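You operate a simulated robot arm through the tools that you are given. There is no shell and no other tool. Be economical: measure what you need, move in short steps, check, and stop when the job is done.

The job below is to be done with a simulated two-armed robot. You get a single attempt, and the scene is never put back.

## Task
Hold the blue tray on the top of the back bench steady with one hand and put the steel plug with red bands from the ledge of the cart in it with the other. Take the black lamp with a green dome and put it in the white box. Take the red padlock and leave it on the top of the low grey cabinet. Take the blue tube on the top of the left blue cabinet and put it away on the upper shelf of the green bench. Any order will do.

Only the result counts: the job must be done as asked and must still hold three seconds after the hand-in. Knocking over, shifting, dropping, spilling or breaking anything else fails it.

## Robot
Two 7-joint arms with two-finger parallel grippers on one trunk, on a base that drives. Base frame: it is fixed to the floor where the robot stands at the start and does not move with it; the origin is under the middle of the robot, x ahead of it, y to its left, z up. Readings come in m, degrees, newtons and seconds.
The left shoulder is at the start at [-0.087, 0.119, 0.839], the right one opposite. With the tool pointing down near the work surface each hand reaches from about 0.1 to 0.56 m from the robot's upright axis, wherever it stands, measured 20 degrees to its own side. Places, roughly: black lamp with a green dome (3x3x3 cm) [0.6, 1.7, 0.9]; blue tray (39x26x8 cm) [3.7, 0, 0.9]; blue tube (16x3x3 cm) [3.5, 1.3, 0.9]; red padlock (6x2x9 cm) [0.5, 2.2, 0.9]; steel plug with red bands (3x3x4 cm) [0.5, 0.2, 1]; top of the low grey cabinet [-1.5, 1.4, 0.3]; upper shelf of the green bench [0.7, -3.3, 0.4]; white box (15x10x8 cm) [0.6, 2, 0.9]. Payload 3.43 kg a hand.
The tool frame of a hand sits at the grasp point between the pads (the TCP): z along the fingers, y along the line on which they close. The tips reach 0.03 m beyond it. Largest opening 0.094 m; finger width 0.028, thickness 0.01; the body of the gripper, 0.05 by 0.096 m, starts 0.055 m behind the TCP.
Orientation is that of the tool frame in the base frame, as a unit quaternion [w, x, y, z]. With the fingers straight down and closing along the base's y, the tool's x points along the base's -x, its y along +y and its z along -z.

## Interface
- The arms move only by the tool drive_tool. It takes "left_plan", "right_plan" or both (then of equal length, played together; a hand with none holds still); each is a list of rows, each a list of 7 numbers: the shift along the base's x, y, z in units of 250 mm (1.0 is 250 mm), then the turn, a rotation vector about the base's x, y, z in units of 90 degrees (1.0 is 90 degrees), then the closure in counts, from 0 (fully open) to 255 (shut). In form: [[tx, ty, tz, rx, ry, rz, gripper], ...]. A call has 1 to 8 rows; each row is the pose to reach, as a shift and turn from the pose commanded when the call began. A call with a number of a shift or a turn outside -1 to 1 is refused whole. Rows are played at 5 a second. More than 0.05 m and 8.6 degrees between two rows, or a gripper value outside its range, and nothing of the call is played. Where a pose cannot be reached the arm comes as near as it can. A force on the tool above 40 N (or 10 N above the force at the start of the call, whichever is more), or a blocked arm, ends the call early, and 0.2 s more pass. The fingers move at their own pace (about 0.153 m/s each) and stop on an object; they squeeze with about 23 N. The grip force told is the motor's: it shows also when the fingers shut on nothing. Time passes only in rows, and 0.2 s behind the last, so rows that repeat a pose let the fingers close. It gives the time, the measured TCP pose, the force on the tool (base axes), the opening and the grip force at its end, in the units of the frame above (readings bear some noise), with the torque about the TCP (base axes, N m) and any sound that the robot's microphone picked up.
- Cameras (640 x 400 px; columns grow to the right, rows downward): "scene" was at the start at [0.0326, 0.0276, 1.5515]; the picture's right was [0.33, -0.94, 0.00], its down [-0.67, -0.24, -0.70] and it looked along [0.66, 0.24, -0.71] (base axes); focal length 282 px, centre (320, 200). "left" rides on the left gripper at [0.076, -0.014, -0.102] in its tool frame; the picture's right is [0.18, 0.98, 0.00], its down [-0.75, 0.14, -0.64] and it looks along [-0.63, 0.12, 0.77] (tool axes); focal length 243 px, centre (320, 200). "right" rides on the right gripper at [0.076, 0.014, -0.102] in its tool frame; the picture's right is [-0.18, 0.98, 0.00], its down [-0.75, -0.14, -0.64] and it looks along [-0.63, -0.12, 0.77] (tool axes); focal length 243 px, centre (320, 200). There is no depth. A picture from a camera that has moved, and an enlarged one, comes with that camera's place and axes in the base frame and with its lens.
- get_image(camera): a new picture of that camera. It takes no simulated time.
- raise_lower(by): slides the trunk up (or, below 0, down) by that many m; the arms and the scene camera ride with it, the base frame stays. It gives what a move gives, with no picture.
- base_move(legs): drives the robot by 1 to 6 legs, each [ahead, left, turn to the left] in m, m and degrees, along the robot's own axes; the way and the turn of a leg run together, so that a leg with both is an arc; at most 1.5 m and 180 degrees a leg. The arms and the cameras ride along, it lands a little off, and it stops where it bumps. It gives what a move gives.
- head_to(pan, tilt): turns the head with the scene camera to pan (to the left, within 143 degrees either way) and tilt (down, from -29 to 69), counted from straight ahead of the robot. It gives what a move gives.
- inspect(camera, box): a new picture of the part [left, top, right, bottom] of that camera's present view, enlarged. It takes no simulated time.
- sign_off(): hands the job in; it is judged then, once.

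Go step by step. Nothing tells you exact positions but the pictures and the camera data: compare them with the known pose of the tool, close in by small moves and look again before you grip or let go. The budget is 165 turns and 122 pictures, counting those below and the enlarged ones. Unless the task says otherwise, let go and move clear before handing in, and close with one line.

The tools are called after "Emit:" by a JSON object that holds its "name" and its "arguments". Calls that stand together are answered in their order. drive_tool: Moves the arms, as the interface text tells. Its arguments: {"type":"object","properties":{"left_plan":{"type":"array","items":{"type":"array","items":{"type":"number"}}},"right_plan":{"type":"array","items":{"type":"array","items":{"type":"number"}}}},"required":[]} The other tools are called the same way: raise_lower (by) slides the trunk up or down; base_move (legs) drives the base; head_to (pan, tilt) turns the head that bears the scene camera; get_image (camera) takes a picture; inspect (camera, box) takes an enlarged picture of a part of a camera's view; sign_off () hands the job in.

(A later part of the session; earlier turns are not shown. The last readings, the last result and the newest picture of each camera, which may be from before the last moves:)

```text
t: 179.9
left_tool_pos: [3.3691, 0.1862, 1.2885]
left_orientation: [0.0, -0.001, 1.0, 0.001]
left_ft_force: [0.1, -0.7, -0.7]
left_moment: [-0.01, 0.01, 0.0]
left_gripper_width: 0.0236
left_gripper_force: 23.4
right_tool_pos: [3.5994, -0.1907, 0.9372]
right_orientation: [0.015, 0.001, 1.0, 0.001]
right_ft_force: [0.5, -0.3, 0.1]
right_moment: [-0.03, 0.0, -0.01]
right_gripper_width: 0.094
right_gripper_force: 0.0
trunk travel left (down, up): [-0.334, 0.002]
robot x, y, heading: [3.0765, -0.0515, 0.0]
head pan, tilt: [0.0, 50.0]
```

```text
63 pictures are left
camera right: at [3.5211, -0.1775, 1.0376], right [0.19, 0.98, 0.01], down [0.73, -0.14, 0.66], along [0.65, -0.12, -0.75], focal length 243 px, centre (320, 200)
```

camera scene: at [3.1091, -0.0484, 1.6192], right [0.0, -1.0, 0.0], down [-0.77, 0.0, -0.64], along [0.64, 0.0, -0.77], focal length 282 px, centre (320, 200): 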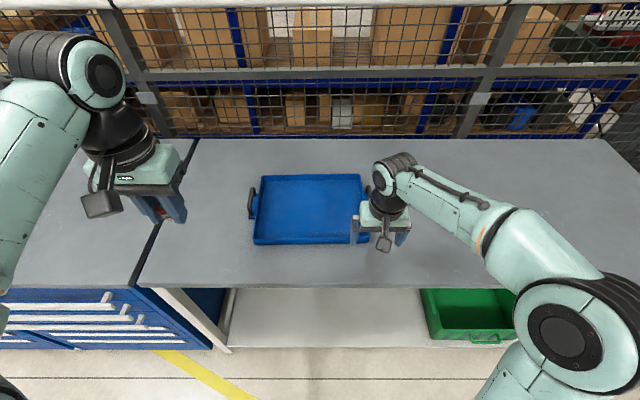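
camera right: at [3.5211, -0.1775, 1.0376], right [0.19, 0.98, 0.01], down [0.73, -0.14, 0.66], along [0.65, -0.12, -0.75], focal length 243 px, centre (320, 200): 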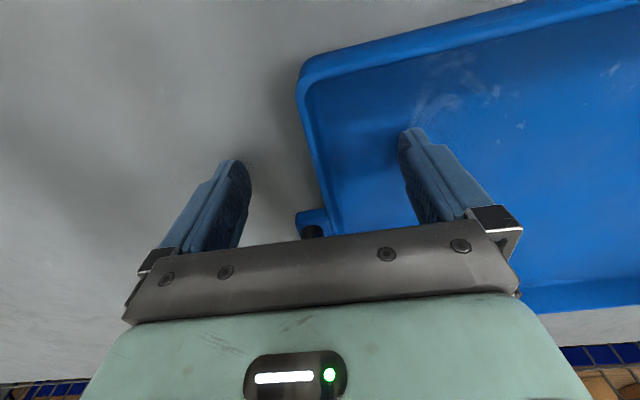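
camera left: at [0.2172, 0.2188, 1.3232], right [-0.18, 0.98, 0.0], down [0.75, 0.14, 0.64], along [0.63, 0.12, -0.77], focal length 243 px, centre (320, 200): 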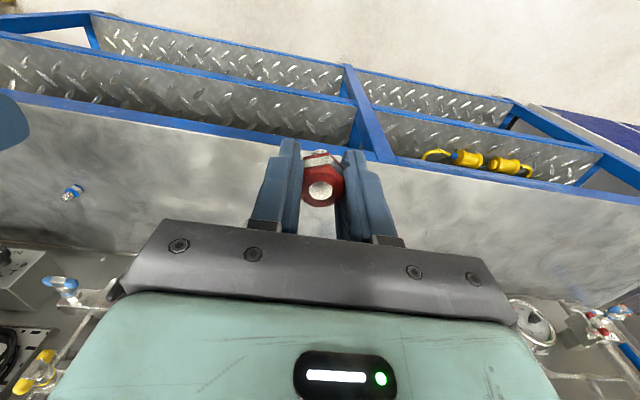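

The rim is at y≈−0.198 here, so I shift 7 mm outward, lower and close gently on the wall.

Emit:
{"name": "drive_tool", "arguments": {"right_plan": [[0, -0.028, -0.06, 0, 0, 0, 0], [0, -0.028, -0.13, 0, 0, 0, 0], [0, -0.028, -0.13, 0, 0, 0, 100], [0, -0.028, -0.13, 0, 0, 0, 160], [0, -0.028, -0.13, 0, 0, 0, 180]]}}

Emit:
{"name": "get_image", "arguments": {"camera": "right"}}

```text
t: 180.4
left_tool_pos: [3.3686, 0.185, 1.2888]
left_orientation: [0.0, -0.002, 1.0, 0.0]
left_ft_force: [1.2, -1.2, -0.9]
left_moment: [0.04, 0.01, 0.02]
left_gripper_width: 0.0233
left_gripper_force: 23.1
right_tool_pos: [3.6005, -0.1929, 0.9352]
right_orientation: [0.022, 0.0, 1.0, 0.006]
right_ft_force: [-6.5, -1.1, 18.0]
right_moment: [0.84, 0.43, 0.33]
right_gripper_width: 0.0939
right_gripper_force: 0.1
trunk travel left (down, up): [-0.334, 0.002]
robot x, y, heading: [3.0735, -0.049, 0.2]
head pan, tilt: [0.0, 50.0]
stopped in row 2 (right hand): the force on the tool passed its limit at 50 N (the readings are from after the stop); the commanded pose is now the measured one
```

```text
62 pictures are left
camera right: at [3.5206, -0.1796, 1.0349], right [0.18, 0.98, 0.02], down [0.72, -0.15, 0.67], along [0.66, -0.11, -0.74], focal length 243 px, centre (320, 200)
```

right: 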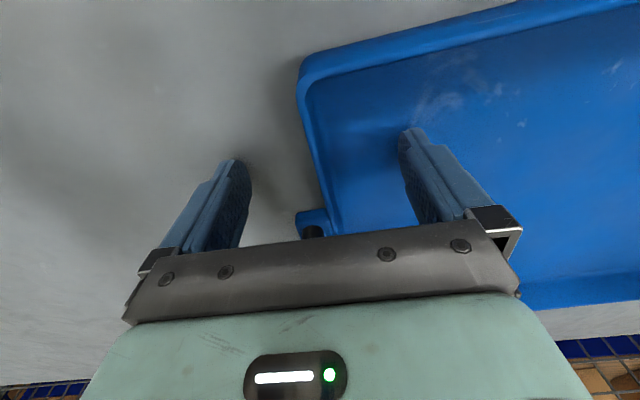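

The inner fingertip touched the tray floor, so the floor is at z≈0.905 and the rim near 0.935. The hand already straddles the wall, so I rise 4 mm and close on it.

Emit:
{"name": "drive_tool", "arguments": {"right_plan": [[0, 0.002, 0.018, 0, 0, 0, 0], [0, 0.002, 0.018, 0, 0, 0, 0], [0, 0.002, 0.018, 0, 0, 0, 120], [0, 0.002, 0.018, 0, 0, 0, 190]]}}

Emit:
{"name": "get_image", "arguments": {"camera": "right"}}

```text
t: 181.4
left_tool_pos: [3.3704, 0.1849, 1.2889]
left_orientation: [0.0, -0.002, 1.0, 0.001]
left_ft_force: [-0.4, -0.6, -0.8]
left_moment: [-0.03, -0.03, 0.0]
left_gripper_width: 0.0236
left_gripper_force: 22.6
right_tool_pos: [3.6009, -0.1932, 0.9356]
right_orientation: [0.02, 0.0, 1.0, 0.006]
right_ft_force: [-0.7, -0.1, 1.5]
right_moment: [0.02, 0.01, -0.01]
right_gripper_width: 0.0239
right_gripper_force: 0.0
trunk travel left (down, up): [-0.334, 0.002]
robot x, y, heading: [3.0741, -0.0475, -0.0]
head pan, tilt: [0.0, 50.0]
```

```text
61 pictures are left
camera right: at [3.5216, -0.18, 1.0361], right [0.18, 0.98, 0.02], down [0.73, -0.15, 0.67], along [0.66, -0.11, -0.74], focal length 243 px, centre (320, 200)
```

right: 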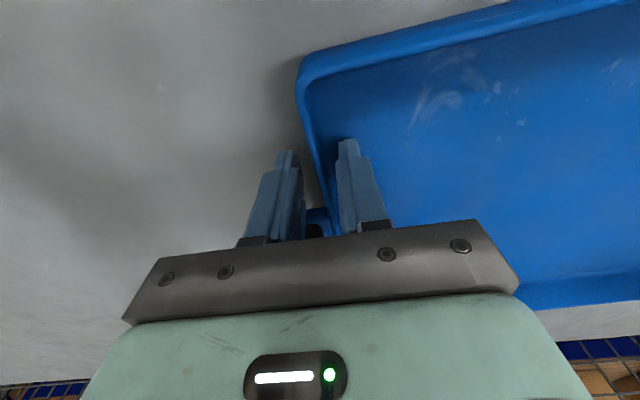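

The wall is between the fingers, slightly toward the outer one. I shift 2 mm and close fully to hold the tray.

Emit:
{"name": "drive_tool", "arguments": {"right_plan": [[0, -0.008, 0, 0, 0, 0, 190], [0, -0.008, 0, 0, 0, 0, 215], [0, -0.008, 0, 0, 0, 0, 235], [0, -0.008, 0, 0, 0, 0, 255], [0, -0.008, 0, 0, 0, 0, 255]]}}

Emit:
{"name": "get_image", "arguments": {"camera": "right"}}

Emit:
{"name": "inspect", "arguments": {"camera": "scene", "box": [230, 140, 470, 290]}}

```text
t: 182.6
left_tool_pos: [3.3695, 0.1855, 1.2878]
left_orientation: [0.0, -0.001, 1.0, 0.0]
left_ft_force: [0.3, 0.2, -0.7]
left_moment: [-0.02, 0.01, 0.0]
left_gripper_width: 0.0235
left_gripper_force: 23.2
right_tool_pos: [3.6015, -0.1945, 0.9355]
right_orientation: [0.021, 0.001, 1.0, 0.007]
right_ft_force: [0.6, 0.4, 1.0]
right_moment: [-0.02, -0.06, 0.5]
right_gripper_width: 0.009
right_gripper_force: 22.9
trunk travel left (down, up): [-0.334, 0.002]
robot x, y, heading: [3.0756, -0.0488, -0.1]
head pan, tilt: [0.0, 50.0]
```

```text
60 pictures are left
camera right: at [3.5214, -0.1815, 1.036], right [0.18, 0.98, 0.02], down [0.73, -0.15, 0.67], along [0.66, -0.11, -0.74], focal length 243 px, centre (320, 200)
```

right: 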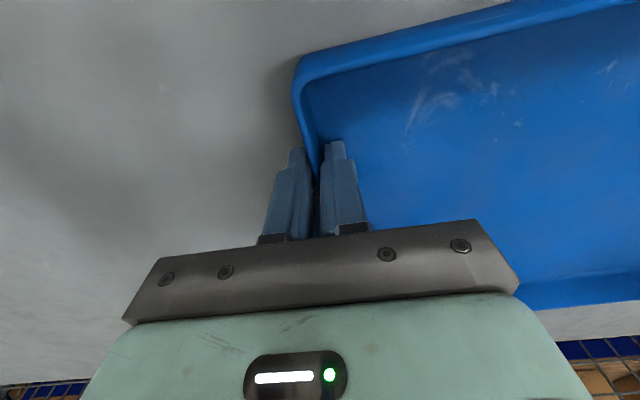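

```text
2.67 times, centred on (350, 215) of scene
camera zoom: at [3.1079, -0.0483, 1.6192], right [0.0, -1.0, 0.0], down [-0.77, 0.0, -0.64], along [0.64, 0.0, -0.77], focal length 751 px, centre (240, 160)
```

zoom: 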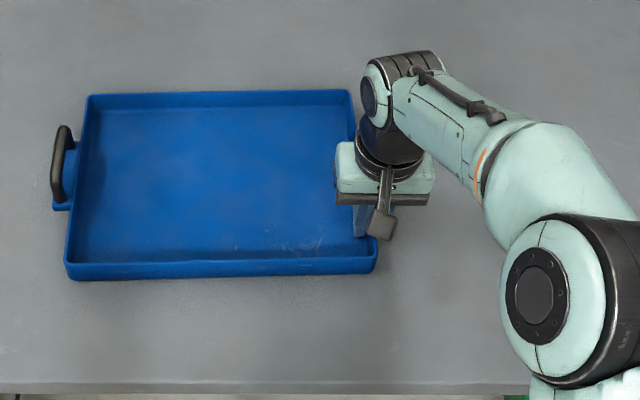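

The right hand holds the tray wall firmly. Now the left hand brings the plug over the tray's front-left area.

Emit:
{"name": "drive_tool", "arguments": {"left_plan": [[0.12, -0.05, -0.11, 0, 0, 0, 255], [0.24, -0.1, -0.22, 0, 0, 0, 255], [0.36, -0.15, -0.33, 0, 0, 0, 255], [0.48, -0.2, -0.44, 0, 0, 0, 255], [0.6, -0.25, -0.55, 0, 0, 0, 255], [0.72, -0.3, -0.66, 0, 0, 0, 255], [0.84, -0.34, -0.77, 0, 0, 0, 255], [0.95, -0.38, -0.88, 0, 0, 0, 255]]}}

Emit:
{"name": "get_image", "arguments": {"camera": "left"}}

Emit:
{"name": "get_image", "arguments": {"camera": "scene"}}

```text
t: 184.4
left_tool_pos: [3.608, 0.0877, 1.0685]
left_orientation: [0.0, -0.002, 1.0, 0.001]
left_ft_force: [-1.3, 0.1, 0.0]
left_moment: [0.0, 0.04, 0.0]
left_gripper_width: 0.0233
left_gripper_force: 22.8
right_tool_pos: [3.602, -0.1942, 0.935]
right_orientation: [0.02, 0.0, 1.0, 0.006]
right_ft_force: [-0.9, 0.7, -0.1]
right_moment: [0.02, 0.2, 0.52]
right_gripper_width: 0.0085
right_gripper_force: 22.9
trunk travel left (down, up): [-0.334, 0.002]
robot x, y, heading: [3.0745, -0.0516, 0.4]
head pan, tilt: [0.0, 50.0]
```

```text
58 pictures are left
camera left: at [3.5327, 0.0726, 1.1725], right [-0.19, 0.98, 0.0], down [0.75, 0.14, 0.64], along [0.63, 0.12, -0.77], focal length 243 px, centre (320, 200)
```

left: 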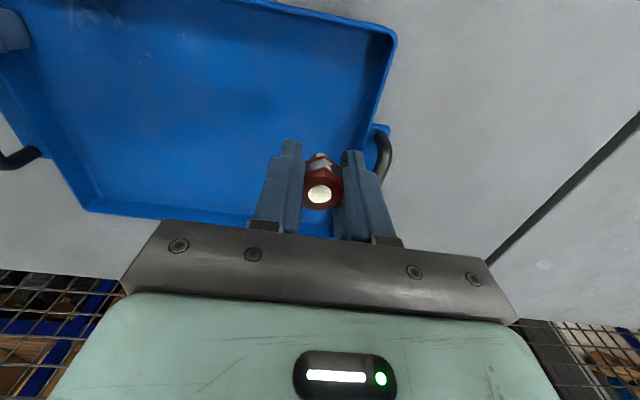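

```text
57 pictures are left
camera scene: at [3.1083, -0.0487, 1.6192], right [0.0, -1.0, 0.0], down [-0.77, 0.0, -0.64], along [0.64, 0.0, -0.77], focal length 282 px, centre (320, 200)
```

scene: 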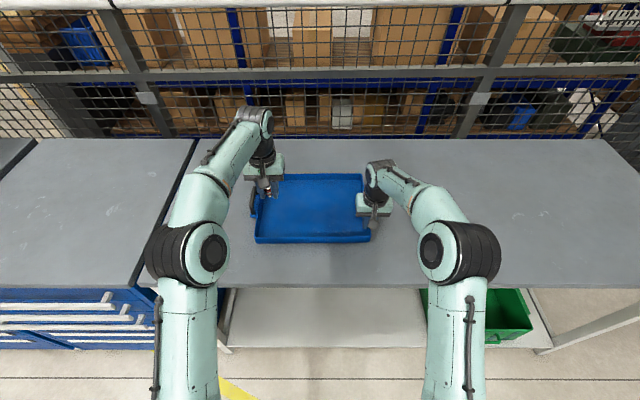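

I move 4 cm further inside, away from the left wall, then lower toward the tray floor.

Emit:
{"name": "drive_tool", "arguments": {"left_plan": [[0, -0.14, -0.06, 0, 0, 0, 255], [0, -0.16, -0.22, 0, 0, 0, 255], [0, -0.16, -0.38, 0, 0, 0, 255], [0, -0.16, -0.44, 0, 0, 0, 255], [0, -0.16, -0.44, 0, 0, 0, 255]]}}

Emit:
{"name": "get_image", "arguments": {"camera": "left"}}

```text
t: 185.6
left_tool_pos: [3.6081, 0.0497, 0.9577]
left_orientation: [0.001, -0.002, 1.0, 0.001]
left_ft_force: [-0.3, 0.3, -0.8]
left_moment: [-0.03, 0.05, 0.04]
left_gripper_width: 0.0234
left_gripper_force: 22.7
right_tool_pos: [3.6023, -0.1932, 0.9354]
right_orientation: [0.02, 0.0, 1.0, 0.006]
right_ft_force: [-1.1, -0.5, 0.6]
right_moment: [0.0, -0.2, 0.44]
right_gripper_width: 0.0083
right_gripper_force: 23.0
trunk travel left (down, up): [-0.334, 0.002]
robot x, y, heading: [3.0774, -0.0484, 0.5]
head pan, tilt: [0.0, 50.0]
```

```text
56 pictures are left
camera left: at [3.5326, 0.0335, 1.0629], right [-0.19, 0.98, 0.0], down [0.75, 0.14, 0.64], along [0.63, 0.12, -0.77], focal length 243 px, centre (320, 200)
```

left: 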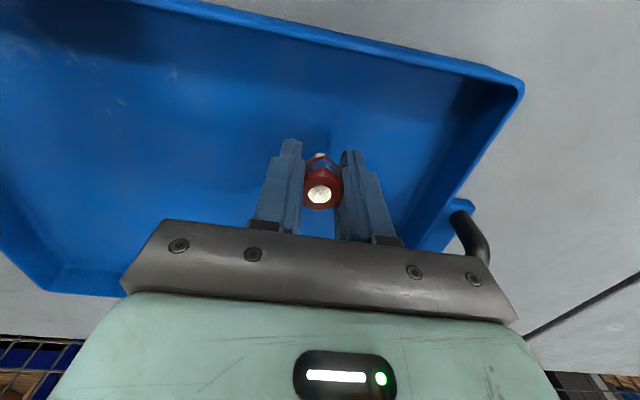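

The plug is well inside the tray. I lower in small rows until contact.

Emit:
{"name": "drive_tool", "arguments": {"left_plan": [[0, 0, -0.02, 0, 0, 0, 255], [0, 0, -0.04, 0, 0, 0, 255], [0, 0, -0.055, 0, 0, 0, 255], [0, 0, -0.07, 0, 0, 0, 255], [0, 0, -0.08, 0, 0, 0, 255], [0, 0, -0.08, 0, 0, 0, 255]]}}

Emit:
{"name": "get_image", "arguments": {"camera": "left"}}

```text
t: 187.0
left_tool_pos: [3.6064, 0.0503, 0.9381]
left_orientation: [0.0, -0.001, 1.0, 0.001]
left_ft_force: [0.1, 0.3, -0.9]
left_moment: [0.02, -0.01, -0.01]
left_gripper_width: 0.0234
left_gripper_force: 23.4
right_tool_pos: [3.6011, -0.1945, 0.9355]
right_orientation: [0.02, 0.0, 1.0, 0.006]
right_ft_force: [-1.4, 0.7, 1.6]
right_moment: [0.02, -0.03, 0.43]
right_gripper_width: 0.0086
right_gripper_force: 23.1
trunk travel left (down, up): [-0.334, 0.002]
robot x, y, heading: [3.075, -0.0487, 0.3]
head pan, tilt: [0.0, 50.0]
```

```text
55 pictures are left
camera left: at [3.5316, 0.0341, 1.0427], right [-0.19, 0.98, 0.0], down [0.75, 0.14, 0.64], along [0.63, 0.12, -0.77], focal length 243 px, centre (320, 200)
```

left: 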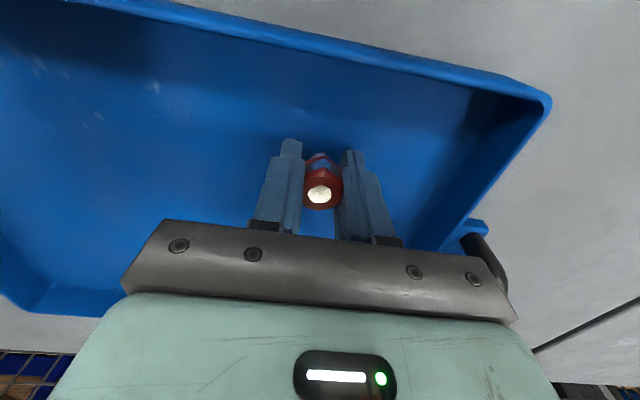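

Emit:
{"name": "drive_tool", "arguments": {"left_plan": [[0, 0, -0.01, 0, 0, 0, 255], [0, 0, -0.02, 0, 0, 0, 255], [0, 0, -0.03, 0, 0, 0, 255], [0, 0, -0.04, 0, 0, 0, 255], [0, 0, -0.05, 0, 0, 0, 255]]}}

```text
t: 188.0
left_tool_pos: [3.6066, 0.0499, 0.9342]
left_orientation: [0.002, 0.0, 1.0, -0.001]
left_ft_force: [-2.8, -0.8, 7.9]
left_moment: [0.1, 0.2, 0.08]
left_gripper_width: 0.0231
left_gripper_force: 23.2
right_tool_pos: [3.6, -0.1941, 0.9347]
right_orientation: [0.021, 0.0, 1.0, 0.005]
right_ft_force: [-2.5, -2.0, 6.7]
right_moment: [0.02, 0.1, 0.14]
right_gripper_width: 0.0082
right_gripper_force: 23.4
trunk travel left (down, up): [-0.334, 0.002]
robot x, y, heading: [3.0768, -0.0494, -0.0]
head pan, tilt: [0.0, 50.0]
stopped in row 5 (left hand): the force on the tool passed its limit at 44 N (the readings are from after the stop); the commanded pose is now the measured one
```

The plug has made contact with the tray floor. I release it, with the right hand still holding the tray, and rise slowly.

Emit:
{"name": "drive_tool", "arguments": {"left_plan": [[0, 0, 0.004, 0, 0, 0, 255], [0, 0, 0.004, 0, 0, 0, 180], [0, 0, 0.004, 0, 0, 0, 120], [0, 0, 0.004, 0, 0, 0, 60], [0, 0, 0.06, 0, 0, 0, 60], [0, 0, 0.2, 0, 0, 0, 60], [0, 0, 0.36, 0, 0, 0, 60], [0, 0, 0.5, 0, 0, 0, 60]]}}

Emit:
{"name": "get_image", "arguments": {"camera": "left"}}

```text
t: 189.8
left_tool_pos: [3.6061, 0.0472, 1.061]
left_orientation: [0.002, 0.0, 1.0, 0.0]
left_ft_force: [-0.1, 0.5, -0.3]
left_moment: [0.0, -0.03, -0.04]
left_gripper_width: 0.0716
left_gripper_force: 0.1
right_tool_pos: [3.5997, -0.1939, 0.9354]
right_orientation: [0.021, 0.001, 1.0, 0.006]
right_ft_force: [-5.4, -3.8, 16.8]
right_moment: [-0.03, 0.08, 0.18]
right_gripper_width: 0.0086
right_gripper_force: 22.5
trunk travel left (down, up): [-0.334, 0.002]
robot x, y, heading: [3.0777, -0.0498, 0.3]
head pan, tilt: [0.0, 50.0]
```

```text
54 pictures are left
camera left: at [3.53, 0.0322, 1.1654], right [-0.19, 0.98, 0.0], down [0.75, 0.14, 0.65], along [0.63, 0.12, -0.76], focal length 243 px, centre (320, 200)
```

left: 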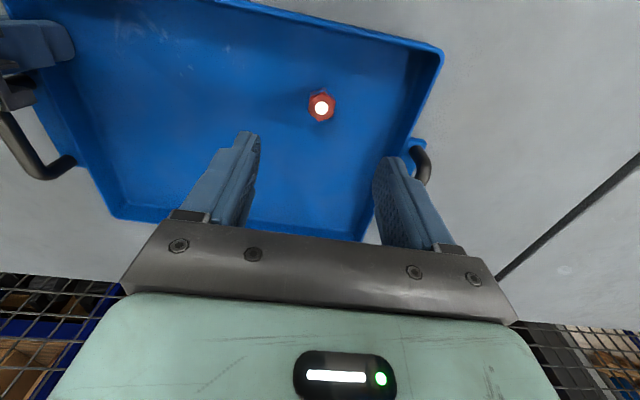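

The plug stands in the tray. I now release the right hand gently and lift both hands clear.

Emit:
{"name": "drive_tool", "arguments": {"left_plan": [[0, 0, 0.05, 0, 0, 0, 60], [-0.1, 0.05, 0.1, 0, 0, 0, 60], [-0.25, 0.12, 0.15, 0, 0, 0, 60], [-0.4, 0.18, 0.25, 0, 0, 0, 60], [-0.55, 0.25, 0.35, 0, 0, 0, 60], [-0.7, 0.3, 0.45, 0, 0, 0, 60], [-0.85, 0.36, 0.5, 0, 0, 0, 60], [-0.95, 0.42, 0.6, 0, 0, 0, 60]], "right_plan": [[0, 0, 0, 0, 0, 0, 215], [0, 0, 0, 0, 0, 0, 170], [0, 0, 0.01, 0, 0, 0, 130], [0, 0, 0.1, 0, 0, 0, 130], [0, 0, 0.25, 0, 0, 0, 130], [0, 0, 0.4, 0, 0, 0, 130], [0, 0, 0.55, 0, 0, 0, 130], [-0.15, 0, 0.65, 0, 0, 0, 130]]}}

Emit:
{"name": "get_image", "arguments": {"camera": "scene"}}

```text
t: 191.6
left_tool_pos: [3.3673, 0.1545, 1.2072]
left_orientation: [0.003, -0.002, 1.0, 0.0]
left_ft_force: [-0.5, 1.0, -0.3]
left_moment: [0.0, -0.02, -0.01]
left_gripper_width: 0.0717
left_gripper_force: 0.0
right_tool_pos: [3.5601, -0.1938, 1.0996]
right_orientation: [0.02, -0.001, 1.0, 0.006]
right_ft_force: [-0.7, -0.4, -0.8]
right_moment: [-0.02, -0.04, -0.03]
right_gripper_width: 0.0458
right_gripper_force: 0.0
trunk travel left (down, up): [-0.334, 0.002]
robot x, y, heading: [3.0786, -0.048, -0.0]
head pan, tilt: [0.0, 50.0]
```

```text
53 pictures are left
camera scene: at [3.1049, -0.0486, 1.6192], right [0.0, -1.0, 0.0], down [-0.76, 0.0, -0.64], along [0.64, 0.0, -0.76], focal length 282 px, centre (320, 200)
```

scene: 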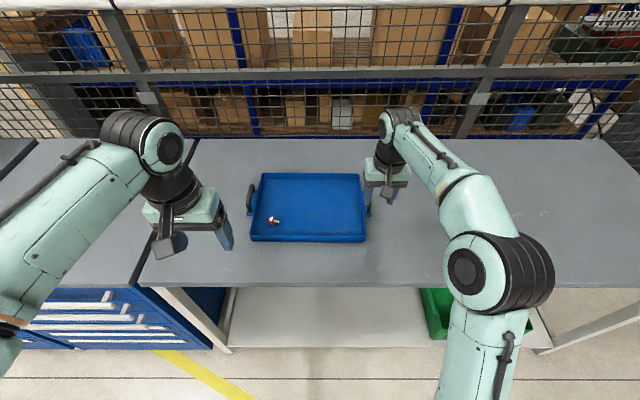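

The tray is in place with the plug inside. I retract, back off and move left to the blue cabinet with the tube.

Emit:
{"name": "drive_tool", "arguments": {"right_plan": [[-0.15, 0, 0.08, 0, 0, 0, 130], [-0.3, 0, 0.16, 0, 0, 0, 130], [-0.48, 0, 0.2, 0, 0, 0, 130], [-0.66, 0, 0.25, 0, 0, 0, 130], [-0.8, 0, 0.3, 0, 0, 0, 0]]}}

Emit:
{"name": "base_move", "arguments": {"legs": [[-0.35, 0, 0], [0, 1.35, 0]]}}

Emit:
{"name": "get_image", "arguments": {"camera": "scene"}}

```text
t: 192.8
left_tool_pos: [3.3701, 0.1549, 1.2064]
left_orientation: [0.002, -0.001, 1.0, 0.001]
left_ft_force: [0.8, 0.4, 0.7]
left_moment: [0.02, -0.01, 0.0]
left_gripper_width: 0.0719
left_gripper_force: 0.1
right_tool_pos: [3.3608, -0.1936, 1.1718]
right_orientation: [0.02, 0.0, 1.0, 0.005]
right_ft_force: [0.1, 0.1, -0.1]
right_moment: [0.03, -0.02, 0.0]
right_gripper_width: 0.094
right_gripper_force: 0.0
trunk travel left (down, up): [-0.334, 0.002]
robot x, y, heading: [3.0743, -0.0502, 0.2]
head pan, tilt: [0.0, 50.0]
```

```text
t: 206.8
left_tool_pos: [3.0322, 1.5152, 1.2076]
left_orientation: [0.002, 0.008, 1.0, 0.0]
left_ft_force: [-0.1, -0.1, -0.1]
left_moment: [-0.02, -0.05, -0.03]
left_gripper_width: 0.072
left_gripper_force: 0.0
right_tool_pos: [3.0171, 1.1665, 1.1716]
right_orientation: [0.02, 0.01, 1.0, 0.006]
right_ft_force: [0.1, 0.0, -0.3]
right_moment: [0.01, -0.01, 0.03]
right_gripper_width: 0.0942
right_gripper_force: 0.1
trunk travel left (down, up): [-0.334, 0.002]
robot x, y, heading: [2.7348, 1.3146, -1.1]
head pan, tilt: [0.0, 50.0]
```

```text
52 pictures are left
camera scene: at [2.7651, 1.3165, 1.6192], right [-0.02, -1.0, 0.0], down [-0.77, 0.01, -0.64], along [0.64, -0.01, -0.77], focal length 282 px, centre (320, 200)
```

scene: 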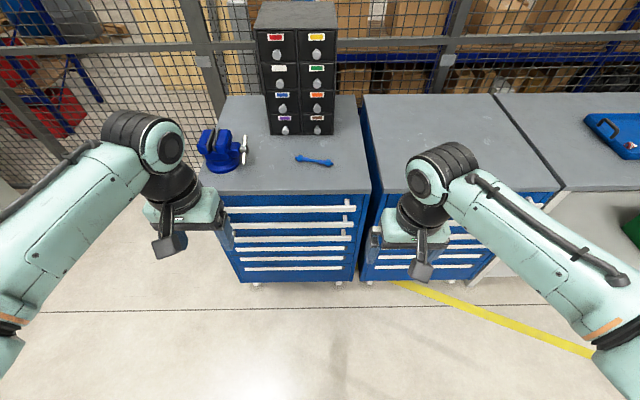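

The tube lies roughly along y at about [3.55, 1.33], in front of a drawer organiser. I drive closer for the right hand and yaw the gripper 90° so it closes across the tube.

Emit:
{"name": "base_move", "arguments": {"legs": [[0.15, 0.15, 1.1], [0.15, 0, 0]]}}

Emit:
{"name": "get_image", "arguments": {"camera": "scene"}}

Emit:
{"name": "drive_tool", "arguments": {"right_plan": [[0, 0, 0, 0, 0, 0.09, 0], [0, 0, 0, 0, 0, 0.18, 0], [0, 0, 0, 0, 0, 0.27, 0], [0, 0, 0, 0, 0, 0.36, 0], [0, 0, 0, 0, 0, 0.45, 0], [0, 0, 0, 0, 0, 0.54, 0], [0, 0, 0, 0, 0, 0.63, 0], [0, 0, 0, 0, 0, 0.72, 0]]}}

```text
t: 209.8
left_tool_pos: [3.3245, 1.6742, 1.2072]
left_orientation: [0.002, -0.004, 1.0, 0.0]
left_ft_force: [0.6, -0.1, 0.0]
left_moment: [-0.04, -0.01, -0.02]
left_gripper_width: 0.0718
left_gripper_force: 0.0
right_tool_pos: [3.3168, 1.3261, 1.1717]
right_orientation: [0.021, -0.002, 1.0, 0.006]
right_ft_force: [-0.5, -0.3, -0.5]
right_moment: [-0.02, 0.03, -0.02]
right_gripper_width: 0.094
right_gripper_force: 0.0
trunk travel left (down, up): [-0.334, 0.002]
robot x, y, heading: [3.0303, 1.4694, 0.2]
head pan, tilt: [0.0, 50.0]
```

```text
51 pictures are left
camera scene: at [3.0626, 1.4694, 1.6189], right [0.01, -1.0, 0.0], down [-0.77, -0.01, -0.64], along [0.64, 0.01, -0.77], focal length 282 px, centre (320, 200)
```

scene: 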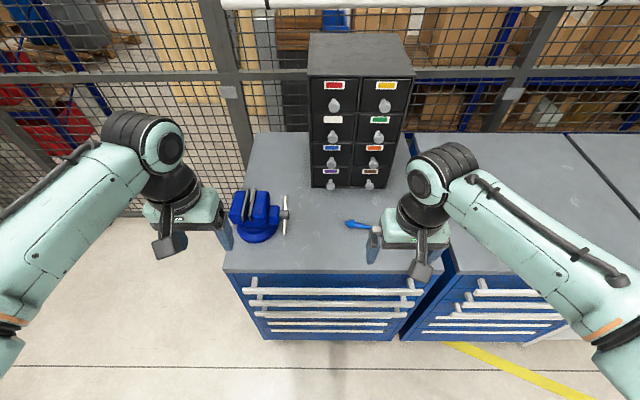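

```text
t: 211.6
left_tool_pos: [3.3254, 1.6747, 1.2062]
left_orientation: [0.002, -0.004, 1.0, 0.0]
left_ft_force: [0.2, 0.4, 0.8]
left_moment: [0.0, 0.0, -0.03]
left_gripper_width: 0.072
left_gripper_force: 0.1
right_tool_pos: [3.3193, 1.3262, 1.1724]
right_orientation: [0.014, -0.538, 0.843, 0.015]
right_ft_force: [-0.4, -0.6, -0.3]
right_moment: [-0.02, -0.03, 0.02]
right_gripper_width: 0.094
right_gripper_force: 0.1
trunk travel left (down, up): [-0.334, 0.002]
robot x, y, heading: [3.0329, 1.4723, 0.8]
head pan, tilt: [0.0, 50.0]
```

The yaw is at about 65°. I take a look at the tube to find its exact angle.

Emit:
{"name": "get_image", "arguments": {"camera": "right"}}

Emit:
{"name": "inspect", "arguments": {"camera": "scene", "box": [280, 180, 440, 280]}}

```text
50 pictures are left
camera right: at [3.2739, 1.2578, 1.2723], right [-0.81, 0.58, 0.02], down [0.44, 0.6, 0.67], along [0.38, 0.55, -0.74], focal length 243 px, centre (320, 200)
```

right: 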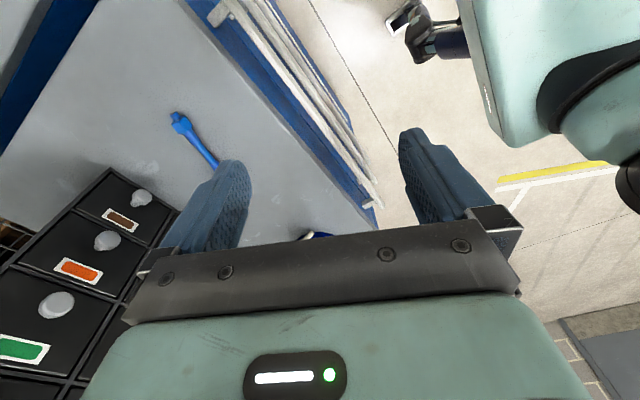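

```text
4.00 times, centred on (360, 230) of scene
camera zoom: at [3.0638, 1.4695, 1.6192], right [0.01, -1.0, 0.0], down [-0.77, -0.01, -0.64], along [0.64, 0.01, -0.77], focal length 1127 px, centre (160, 80)
```

zoom: 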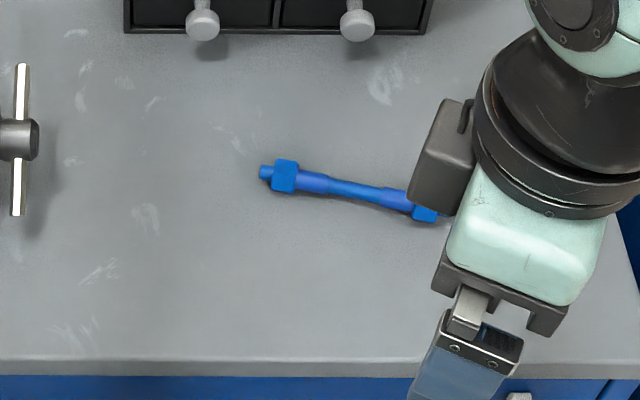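

The tube axis is turned about 17° from y, so I need about 73° of yaw. I add the remaining 8° and move above the tube's middle at about [3.55, 1.333].

Emit:
{"name": "drive_tool", "arguments": {"right_plan": [[0, 0, 0, 0, 0, 0.085, 0], [0.15, 0.005, -0.1, 0, 0, 0.085, 0], [0.3, 0.01, -0.2, 0, 0, 0.085, 0], [0.45, 0.015, -0.3, 0, 0, 0.085, 0], [0.6, 0.02, -0.4, 0, 0, 0.085, 0], [0.75, 0.025, -0.5, 0, 0, 0.085, 0], [0.9, 0.028, -0.6, 0, 0, 0.085, 0], [0.9, 0.028, -0.6, 0, 0, 0.085, 0]]}}

Emit:
{"name": "get_image", "arguments": {"camera": "right"}}

Emit:
{"name": "inspect", "arguments": {"camera": "scene", "box": [280, 180, 440, 280]}}

```text
t: 213.4
left_tool_pos: [3.3243, 1.6743, 1.2078]
left_orientation: [0.003, -0.004, 1.0, 0.0]
left_ft_force: [-0.8, 0.4, 0.2]
left_moment: [0.0, -0.03, 0.0]
left_gripper_width: 0.0719
left_gripper_force: 0.1
right_tool_pos: [3.5405, 1.3337, 1.023]
right_orientation: [0.013, -0.592, 0.806, 0.017]
right_ft_force: [-0.9, -0.1, 0.7]
right_moment: [0.01, -0.02, 0.02]
right_gripper_width: 0.0939
right_gripper_force: 0.1
trunk travel left (down, up): [-0.334, 0.002]
robot x, y, heading: [3.0329, 1.466, 0.4]
head pan, tilt: [0.0, 50.0]
```

```text
48 pictures are left
camera right: at [3.5051, 1.2589, 1.1221], right [-0.88, 0.47, 0.02], down [0.36, 0.65, 0.67], along [0.3, 0.6, -0.74], focal length 243 px, centre (320, 200)
```

right: 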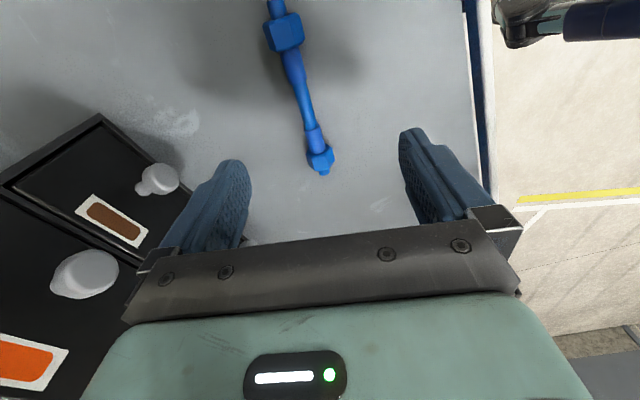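

```text
4.00 times, centred on (360, 230) of scene
camera zoom: at [3.0629, 1.4694, 1.6192], right [0.01, -1.0, 0.0], down [-0.77, -0.01, -0.64], along [0.64, 0.01, -0.77], focal length 1127 px, centre (160, 80)
```

zoom: 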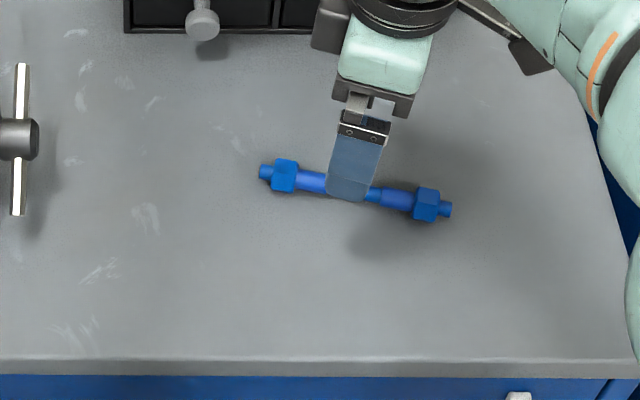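

The tube centre is at about [3.551, 1.328], with its axis 14° from y. I correct slightly and descend.

Emit:
{"name": "drive_tool", "arguments": {"right_plan": [[0.042, -0.024, -0.1, 0, 0, 0.035, 0], [0.042, -0.024, -0.2, 0, 0, 0.035, 0], [0.042, -0.024, -0.3, 0, 0, 0.035, 0], [0.042, -0.024, -0.3, 0, 0, 0.035, 0]]}}

Emit:
{"name": "get_image", "arguments": {"camera": "right"}}

```text
t: 214.4
left_tool_pos: [3.3241, 1.675, 1.2076]
left_orientation: [0.002, -0.004, 1.0, 0.0]
left_ft_force: [-0.7, 0.3, 0.2]
left_moment: [-0.02, 0.02, 0.0]
left_gripper_width: 0.0719
left_gripper_force: 0.0
right_tool_pos: [3.554, 1.3277, 0.9467]
right_orientation: [0.012, -0.614, 0.789, 0.017]
right_ft_force: [0.1, -0.2, -0.1]
right_moment: [0.01, 0.03, -0.01]
right_gripper_width: 0.094
right_gripper_force: 0.0
trunk travel left (down, up): [-0.334, 0.002]
robot x, y, heading: [3.0345, 1.4691, 0.6]
head pan, tilt: [0.0, 50.0]
```

```text
46 pictures are left
camera right: at [3.5217, 1.2518, 1.0468], right [-0.91, 0.42, 0.02], down [0.32, 0.67, 0.67], along [0.27, 0.61, -0.74], focal length 243 px, centre (320, 200)
```

right: 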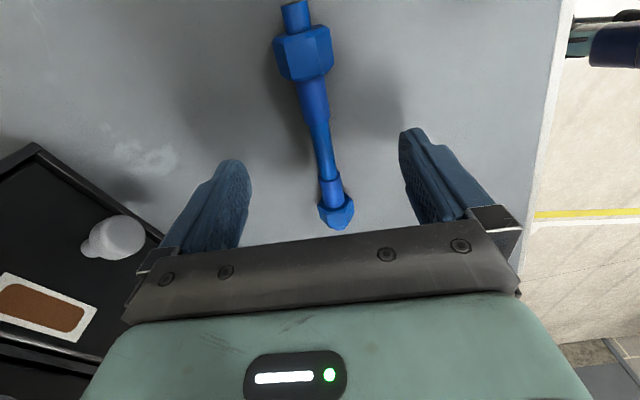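

The tube is centred between the fingers. I lower in 3 mm rows to just above the surface.

Emit:
{"name": "drive_tool", "arguments": {"right_plan": [[0, 0, -0.014, 0, 0, 0, 0], [0, 0, -0.028, 0, 0, 0, 0], [0, 0, -0.042, 0, 0, 0, 0], [0, 0, -0.056, 0, 0, 0, 0], [0, 0, -0.07, 0, 0, 0, 0], [0, 0, -0.08, 0, 0, 0, 0]]}}

Emit:
{"name": "get_image", "arguments": {"camera": "right"}}

```text
t: 215.8
left_tool_pos: [3.3226, 1.6742, 1.2084]
left_orientation: [0.003, -0.003, 1.0, 0.0]
left_ft_force: [0.7, -0.2, 0.4]
left_moment: [0.0, -0.05, 0.01]
left_gripper_width: 0.0717
left_gripper_force: 0.0
right_tool_pos: [3.5551, 1.3278, 0.9301]
right_orientation: [0.015, -0.614, 0.789, 0.013]
right_ft_force: [-3.5, -3.3, 24.6]
right_moment: [-0.69, -0.99, 0.02]
right_gripper_width: 0.093
right_gripper_force: 0.1
trunk travel left (down, up): [-0.334, 0.002]
robot x, y, heading: [3.0299, 1.4665, 0.3]
head pan, tilt: [0.0, 50.0]
```

```text
45 pictures are left
camera right: at [3.5216, 1.251, 1.0306], right [-0.91, 0.42, 0.01], down [0.32, 0.67, 0.67], along [0.28, 0.61, -0.74], focal length 243 px, centre (320, 200)
```

right: 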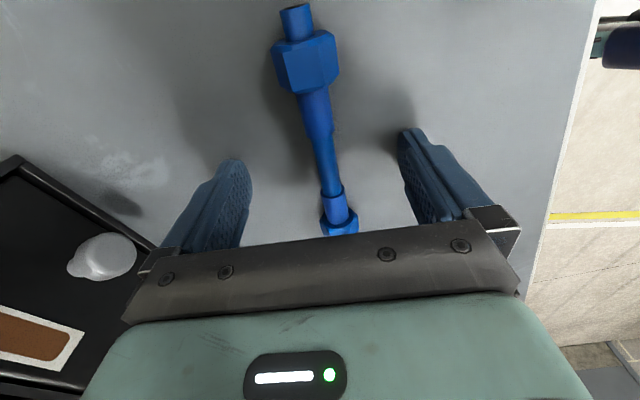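

The tips touch the surface at z≈0.90. I rise 2 mm, close on the tube and check.

Emit:
{"name": "drive_tool", "arguments": {"right_plan": [[0, 0, 0.014, 0, 0, 0, 0], [0, 0, 0.014, 0, 0, 0, 130], [0, 0, 0.014, 0, 0, 0, 255], [0, 0, 0.014, 0, 0, 0, 255], [0, 0, 0.014, 0, 0, 0, 255]]}}

Emit:
{"name": "get_image", "arguments": {"camera": "right"}}

```text
t: 217.0
left_tool_pos: [3.3232, 1.6744, 1.2084]
left_orientation: [0.002, -0.003, 1.0, -0.001]
left_ft_force: [-0.6, 0.4, 0.3]
left_moment: [0.0, 0.01, 0.02]
left_gripper_width: 0.0719
left_gripper_force: 0.0
right_tool_pos: [3.5542, 1.3274, 0.9314]
right_orientation: [0.014, -0.615, 0.788, 0.018]
right_ft_force: [6.1, -0.4, 19.0]
right_moment: [-0.22, -0.37, 0.04]
right_gripper_width: 0.0109
right_gripper_force: 23.6
trunk travel left (down, up): [-0.334, 0.002]
robot x, y, heading: [3.0317, 1.4672, 0.3]
head pan, tilt: [0.0, 50.0]
```

```text
44 pictures are left
camera right: at [3.5223, 1.2522, 1.0307], right [-0.91, 0.42, 0.02], down [0.32, 0.67, 0.67], along [0.27, 0.61, -0.74], focal length 243 px, centre (320, 200)
```

right: 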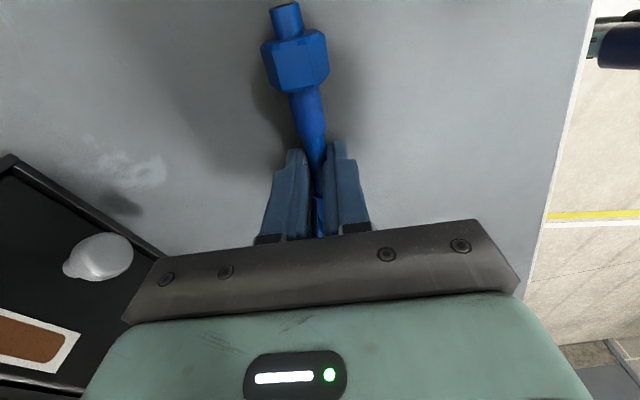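

The tube is held at its 11 mm waist. I lift it, retract, and back the robot away.

Emit:
{"name": "drive_tool", "arguments": {"right_plan": [[0, 0, 0.1, 0, 0, 0, 255], [-0.02, 0, 0.26, 0, 0, 0, 255], [-0.1, 0, 0.4, 0, 0, 0, 255], [-0.24, 0, 0.52, 0, 0, 0, 255], [-0.4, 0, 0.6, 0, 0, 0, 255], [-0.56, 0, 0.68, 0, 0, 0, 255], [-0.72, 0, 0.76, 0, 0, 0, 255], [-0.88, 0, 0.84, 0, 0, 0, 255]]}}

Emit:
{"name": "base_move", "arguments": {"legs": [[-0.55, 0, 0]]}}

Emit:
{"name": "get_image", "arguments": {"camera": "right"}}

Emit:
{"name": "head_to", "arguments": {"pan": -90, "tilt": 20}}

Emit:
{"name": "get_image", "arguments": {"camera": "scene"}}

```text
t: 218.8
left_tool_pos: [3.3234, 1.6738, 1.2073]
left_orientation: [0.002, -0.004, 1.0, -0.001]
left_ft_force: [-0.3, 1.2, -0.2]
left_moment: [0.0, 0.0, -0.02]
left_gripper_width: 0.072
left_gripper_force: 0.0
right_tool_pos: [3.3339, 1.3256, 1.139]
right_orientation: [0.013, -0.614, 0.789, 0.016]
right_ft_force: [-0.3, -0.1, 0.0]
right_moment: [-0.03, -0.01, 0.0]
right_gripper_width: 0.0111
right_gripper_force: 22.7
trunk travel left (down, up): [-0.334, 0.002]
robot x, y, heading: [3.0335, 1.4677, 0.4]
head pan, tilt: [0.0, 50.0]
```

```text
t: 222.0
left_tool_pos: [2.7696, 1.6692, 1.2085]
left_orientation: [0.002, -0.003, 1.0, -0.001]
left_ft_force: [-0.4, -0.5, -0.7]
left_moment: [0.0, 0.03, -0.01]
left_gripper_width: 0.0717
left_gripper_force: 0.0
right_tool_pos: [2.7802, 1.3217, 1.1401]
right_orientation: [0.012, -0.614, 0.789, 0.018]
right_ft_force: [0.3, 0.2, -1.3]
right_moment: [-0.01, 0.0, -0.01]
right_gripper_width: 0.0111
right_gripper_force: 22.8
trunk travel left (down, up): [-0.334, 0.002]
robot x, y, heading: [2.4733, 1.4659, 0.3]
head pan, tilt: [0.0, 50.0]
```

```text
43 pictures are left
camera right: at [2.7476, 1.2462, 1.2397], right [-0.91, 0.42, 0.02], down [0.32, 0.67, 0.67], along [0.27, 0.61, -0.74], focal length 243 px, centre (320, 200)
```

right: 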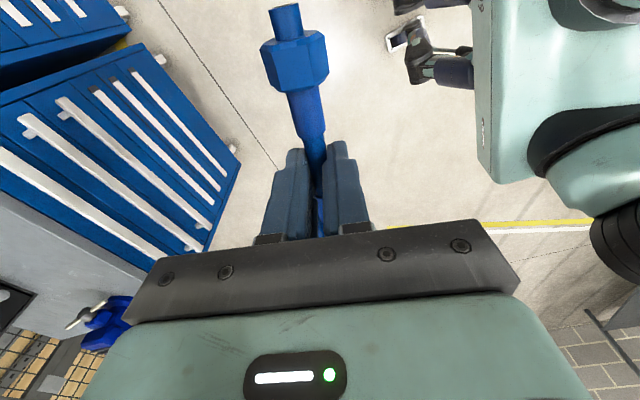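

```text
t: 223.6
left_tool_pos: [2.7701, 1.6699, 1.2066]
left_orientation: [0.002, -0.003, 1.0, -0.001]
left_ft_force: [0.6, 0.5, 0.8]
left_moment: [-0.02, 0.0, 0.03]
left_gripper_width: 0.0721
left_gripper_force: 0.0
right_tool_pos: [2.7801, 1.321, 1.1392]
right_orientation: [0.012, -0.614, 0.789, 0.017]
right_ft_force: [0.4, -0.3, -0.4]
right_moment: [-0.02, 0.01, -0.01]
right_gripper_width: 0.0108
right_gripper_force: 23.2
trunk travel left (down, up): [-0.334, 0.002]
robot x, y, heading: [2.4774, 1.4657, 0.4]
head pan, tilt: [-90.0, 20.0]
```

```text
42 pictures are left
camera scene: at [2.4319, 1.3719, 1.6648], right [-1.0, -0.01, 0.0], down [0.0, 0.34, -0.94], along [0.01, -0.94, -0.34], focal length 282 px, centre (320, 200)
```

scene: 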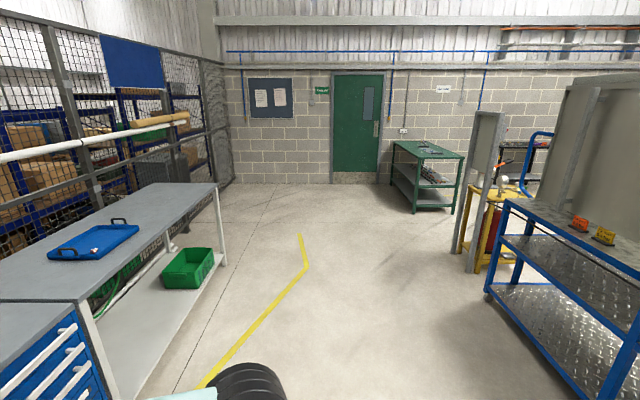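

The way toward the green bench is open past the tray bench. I drive right along the aisle and look again.

Emit:
{"name": "base_move", "arguments": {"legs": [[0, -1.5, 0], [0, -1.4, 0]]}}

Emit:
{"name": "head_to", "arguments": {"pan": -130, "tilt": 22}}

Emit:
{"name": "get_image", "arguments": {"camera": "scene"}}

```text
t: 248.9
left_tool_pos: [2.7746, -1.2258, 1.2059]
left_orientation: [0.001, 0.002, 1.0, 0.0]
left_ft_force: [0.0, 0.2, -0.2]
left_moment: [-0.01, -0.01, -0.02]
left_gripper_width: 0.0719
left_gripper_force: 0.0
right_tool_pos: [2.7793, -1.5729, 1.1393]
right_orientation: [0.012, -0.61, 0.792, 0.017]
right_ft_force: [0.3, -0.5, -1.3]
right_moment: [0.01, 0.0, 0.02]
right_gripper_width: 0.0112
right_gripper_force: 22.7
trunk travel left (down, up): [-0.334, 0.002]
robot x, y, heading: [2.4757, -1.4274, -0.2]
head pan, tilt: [-90.0, 20.0]
```

```text
t: 250.0
left_tool_pos: [2.7734, -1.2254, 1.207]
left_orientation: [0.002, 0.003, 1.0, 0.0]
left_ft_force: [0.7, 0.8, -0.2]
left_moment: [0.02, -0.04, 0.01]
left_gripper_width: 0.0719
left_gripper_force: 0.1
right_tool_pos: [2.7813, -1.5729, 1.1392]
right_orientation: [0.012, -0.609, 0.793, 0.017]
right_ft_force: [-0.1, 0.2, -0.9]
right_moment: [-0.01, 0.0, 0.03]
right_gripper_width: 0.0111
right_gripper_force: 22.9
trunk travel left (down, up): [-0.334, 0.002]
robot x, y, heading: [2.4793, -1.4269, -0.2]
head pan, tilt: [-130.0, 22.0]
```

```text
41 pictures are left
camera scene: at [2.3733, -1.4963, 1.6616], right [-0.76, 0.65, 0.0], down [0.24, 0.29, -0.93], along [-0.6, -0.71, -0.37], focal length 282 px, centre (320, 200)
```

scene: 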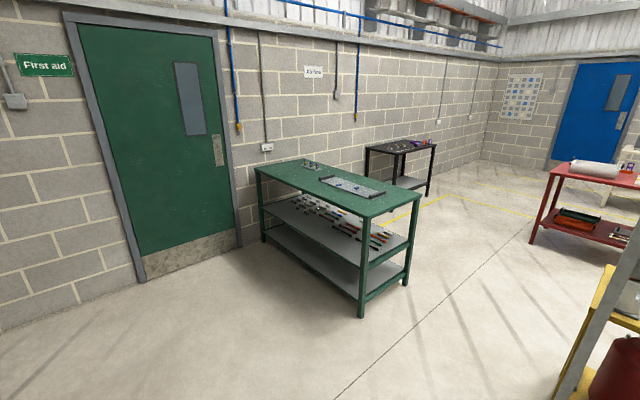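

The green bench spans x 0.43–1.02, y −4.14..−2.6, with its upper shelf near z 0.43 and its top near 0.85. I zoom in to find free shelf space.

Emit:
{"name": "inspect", "arguments": {"camera": "scene", "box": [240, 150, 440, 275]}}

```text
3.20 times, centred on (340, 212) of scene
camera zoom: at [2.3733, -1.4963, 1.6616], right [-0.76, 0.65, 0.0], down [0.24, 0.29, -0.93], along [-0.6, -0.71, -0.37], focal length 901 px, centre (256, 160)
```

zoom: 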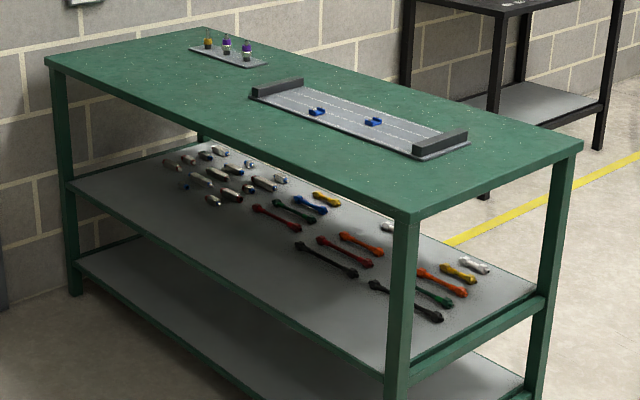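

The front strip of the upper shelf (x 0.78–1.0) is free. I drive over, turn to face −x, and look at the bench from in front.

Emit:
{"name": "base_move", "arguments": {"legs": [[0, -1.4, 0], [0, 0, 180], [0.7, 0.4, 0]]}}

Emit:
{"name": "head_to", "arguments": {"pan": 0, "tilt": 40}}

Emit:
{"name": "get_image", "arguments": {"camera": "scene"}}

```text
t: 273.8
left_tool_pos: [1.5377, -3.5116, 1.2077]
left_orientation: [0.0, 0.999, 0.047, -0.002]
left_ft_force: [-0.4, 0.0, -0.5]
left_moment: [0.02, 0.0, 0.0]
left_gripper_width: 0.0717
left_gripper_force: 0.0
right_tool_pos: [1.4974, -3.1671, 1.1398]
right_orientation: [0.017, 0.761, 0.649, -0.011]
right_ft_force: [0.5, -0.4, -2.0]
right_moment: [0.0, -0.01, 0.01]
right_gripper_width: 0.0111
right_gripper_force: 23.6
trunk travel left (down, up): [-0.334, 0.002]
robot x, y, heading: [1.8123, -3.2837, -174.4]
head pan, tilt: [-130.0, 22.0]
```

```text
t: 275.9
left_tool_pos: [1.5387, -3.5118, 1.2077]
left_orientation: [0.001, 0.999, 0.047, -0.002]
left_ft_force: [-0.5, -0.1, 0.5]
left_moment: [0.03, -0.02, -0.03]
left_gripper_width: 0.0721
left_gripper_force: 0.0
right_tool_pos: [1.4975, -3.1666, 1.1388]
right_orientation: [0.019, 0.761, 0.648, -0.01]
right_ft_force: [0.0, -0.2, -0.8]
right_moment: [-0.02, 0.0, -0.02]
right_gripper_width: 0.0109
right_gripper_force: 22.9
trunk travel left (down, up): [-0.334, 0.002]
robot x, y, heading: [1.8116, -3.2844, -174.3]
head pan, tilt: [0.0, 40.0]
```

```text
39 pictures are left
camera scene: at [1.7727, -3.286, 1.6334], right [-0.1, 1.0, 0.0], down [0.64, 0.06, -0.77], along [-0.76, -0.07, -0.64], focal length 282 px, centre (320, 200)
```

scene: 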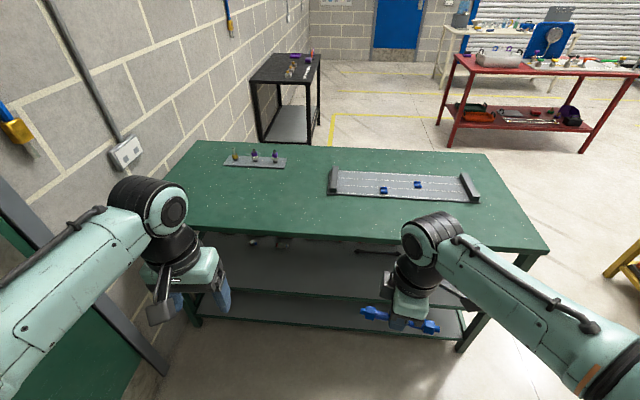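

I correct the heading to 180°, raise the left hand so it stays above the bench top, and lower the trunk.

Emit:
{"name": "base_move", "arguments": {"legs": [[0, 0, -5.7]]}}

Emit:
{"name": "drive_tool", "arguments": {"left_plan": [[0, 0, 0.15, 0, 0, 0, 60], [0.05, 0, 0.3, 0, 0, 0, 60], [0.1, 0, 0.45, 0, 0, 0, 60], [0.12, 0, 0.6, 0, 0, 0, 60], [0.12, 0, 0.7, 0, 0, 0, 60]]}}

Emit:
{"name": "raise_lower", "arguments": {"by": -0.33}}

```text
t: 276.8
left_tool_pos: [1.5176, -3.4843, 1.2072]
left_orientation: [0.0, 1.0, -0.004, -0.002]
left_ft_force: [0.1, -0.3, 0.6]
left_moment: [0.03, 0.02, 0.02]
left_gripper_width: 0.0718
left_gripper_force: 0.2
right_tool_pos: [1.5106, -3.1354, 1.1402]
right_orientation: [0.017, 0.793, 0.608, -0.011]
right_ft_force: [-0.9, -0.4, 0.0]
right_moment: [0.01, -0.01, -0.02]
right_gripper_width: 0.011
right_gripper_force: 23.3
trunk travel left (down, up): [-0.334, 0.002]
robot x, y, heading: [1.8162, -3.2824, 179.9]
head pan, tilt: [0.0, 40.0]
```

```text
t: 278.0
left_tool_pos: [1.5417, -3.4833, 1.3189]
left_orientation: [0.0, 1.0, -0.003, -0.003]
left_ft_force: [0.2, -0.1, 0.5]
left_moment: [-0.01, -0.01, -0.03]
left_gripper_width: 0.072
left_gripper_force: 0.0
left hand out of reach, approached as far as the arm can: row 4, 5
right_tool_pos: [1.5098, -3.1355, 1.1389]
right_orientation: [0.017, 0.793, 0.609, -0.011]
right_ft_force: [-0.5, -0.6, -0.1]
right_moment: [0.01, 0.0, 0.01]
right_gripper_width: 0.0111
right_gripper_force: 22.9
trunk travel left (down, up): [-0.334, 0.002]
robot x, y, heading: [1.8121, -3.2809, 179.7]
head pan, tilt: [0.0, 40.0]
```

```text
t: 281.3
left_tool_pos: [1.5363, -3.484, 0.9342]
left_orientation: [0.0, 0.997, -0.003, 0.078]
left_ft_force: [-0.1, 0.8, -0.2]
left_moment: [0.0, 0.04, -0.04]
left_gripper_width: 0.0719
left_gripper_force: 0.0
right_tool_pos: [1.5104, -3.136, 0.8101]
right_orientation: [0.016, 0.793, 0.609, -0.013]
right_ft_force: [-0.9, -0.1, -1.3]
right_moment: [0.0, -0.01, 0.0]
right_gripper_width: 0.0111
right_gripper_force: 22.6
trunk travel left (down, up): [-0.004, 0.332]
robot x, y, heading: [1.8115, -3.2832, 179.5]
head pan, tilt: [0.0, 40.0]
```

Now I yaw the right hand +15° so the tube lies along y, extending and lowering it in front of the shelf.

Emit:
{"name": "drive_tool", "arguments": {"right_plan": [[-0.1, 0.01, -0.12, 0, 0, 0.083, 255], [-0.2, 0.02, -0.25, 0, 0, 0.166, 255], [-0.3, 0.03, -0.38, 0, 0, 0.166, 255], [-0.4, 0.04, -0.5, 0, 0, 0.166, 255], [-0.5, 0.05, -0.63, 0, 0, 0.166, 255], [-0.6, 0.06, -0.76, 0, 0, 0.166, 255]]}}

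Emit:
{"name": "drive_tool", "arguments": {"right_plan": [[0, 0, 0, 0, 0.085, 0, 255], [0, 0, 0, 0, 0.17, 0, 255], [0, 0, 0, 0, 0.255, 0, 255], [0, 0, 0, 0, 0.34, 0, 255], [0, 0, 0, 0, 0.36, 0, 255]]}}

Emit:
{"name": "get_image", "arguments": {"camera": "scene"}}

Emit:
{"name": "get_image", "arguments": {"camera": "right"}}

```text
t: 282.7
left_tool_pos: [1.5362, -3.4828, 0.9336]
left_orientation: [-0.001, 0.997, -0.004, 0.078]
left_ft_force: [-1.3, -0.4, -0.2]
left_moment: [0.0, -0.02, 0.01]
left_gripper_width: 0.0718
left_gripper_force: 0.1
right_tool_pos: [1.3613, -3.1188, 0.6202]
right_orientation: [0.019, 0.707, 0.707, -0.01]
right_ft_force: [-0.5, -0.4, -1.0]
right_moment: [0.02, -0.03, 0.03]
right_gripper_width: 0.0109
right_gripper_force: 23.2
trunk travel left (down, up): [-0.004, 0.332]
robot x, y, heading: [1.8113, -3.2817, 179.7]
head pan, tilt: [0.0, 40.0]
```

```text
t: 283.9
left_tool_pos: [1.5365, -3.4846, 0.9335]
left_orientation: [-0.001, 0.997, -0.003, 0.077]
left_ft_force: [0.2, 0.5, 0.4]
left_moment: [-0.01, -0.01, -0.01]
left_gripper_width: 0.072
left_gripper_force: 0.0
right_tool_pos: [1.3617, -3.1219, 0.6195]
right_orientation: [-0.179, 0.676, 0.684, -0.207]
right_ft_force: [-0.2, 0.1, -0.3]
right_moment: [-0.01, 0.0, 0.02]
right_gripper_width: 0.011
right_gripper_force: 22.8
trunk travel left (down, up): [-0.004, 0.332]
robot x, y, heading: [1.8108, -3.2854, 179.9]
head pan, tilt: [0.0, 40.0]
```

```text
38 pictures are left
camera scene: at [1.7227, -3.2817, 1.2965], right [0.01, 1.0, 0.0], down [0.64, 0.0, -0.77], along [-0.77, 0.0, -0.64], focal length 282 px, centre (320, 200)
```

scene: 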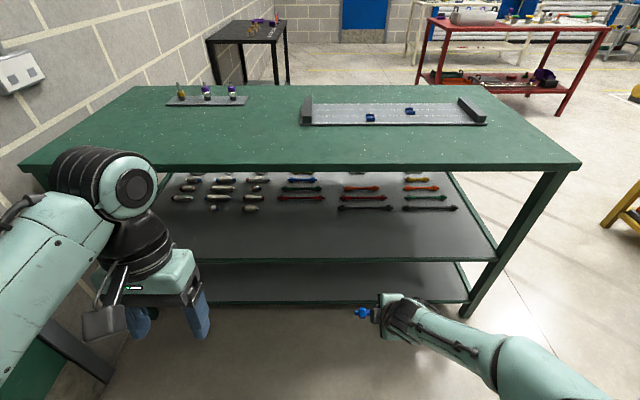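

```text
37 pictures are left
camera right: at [1.4263, -3.0418, 0.6969], right [0.84, -0.18, -0.51], down [0.23, -0.73, 0.65], along [-0.49, -0.66, -0.57], focal length 243 px, centre (320, 200)
```

right: 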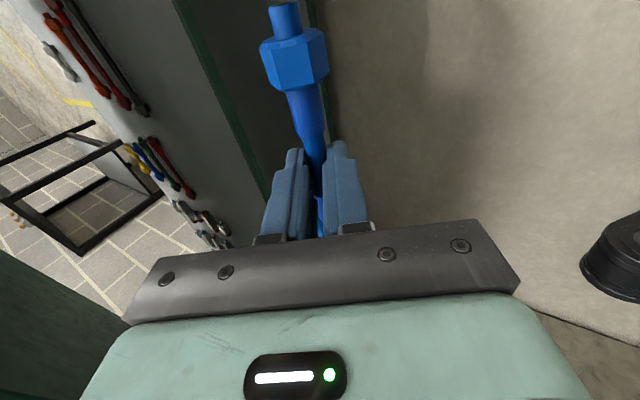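

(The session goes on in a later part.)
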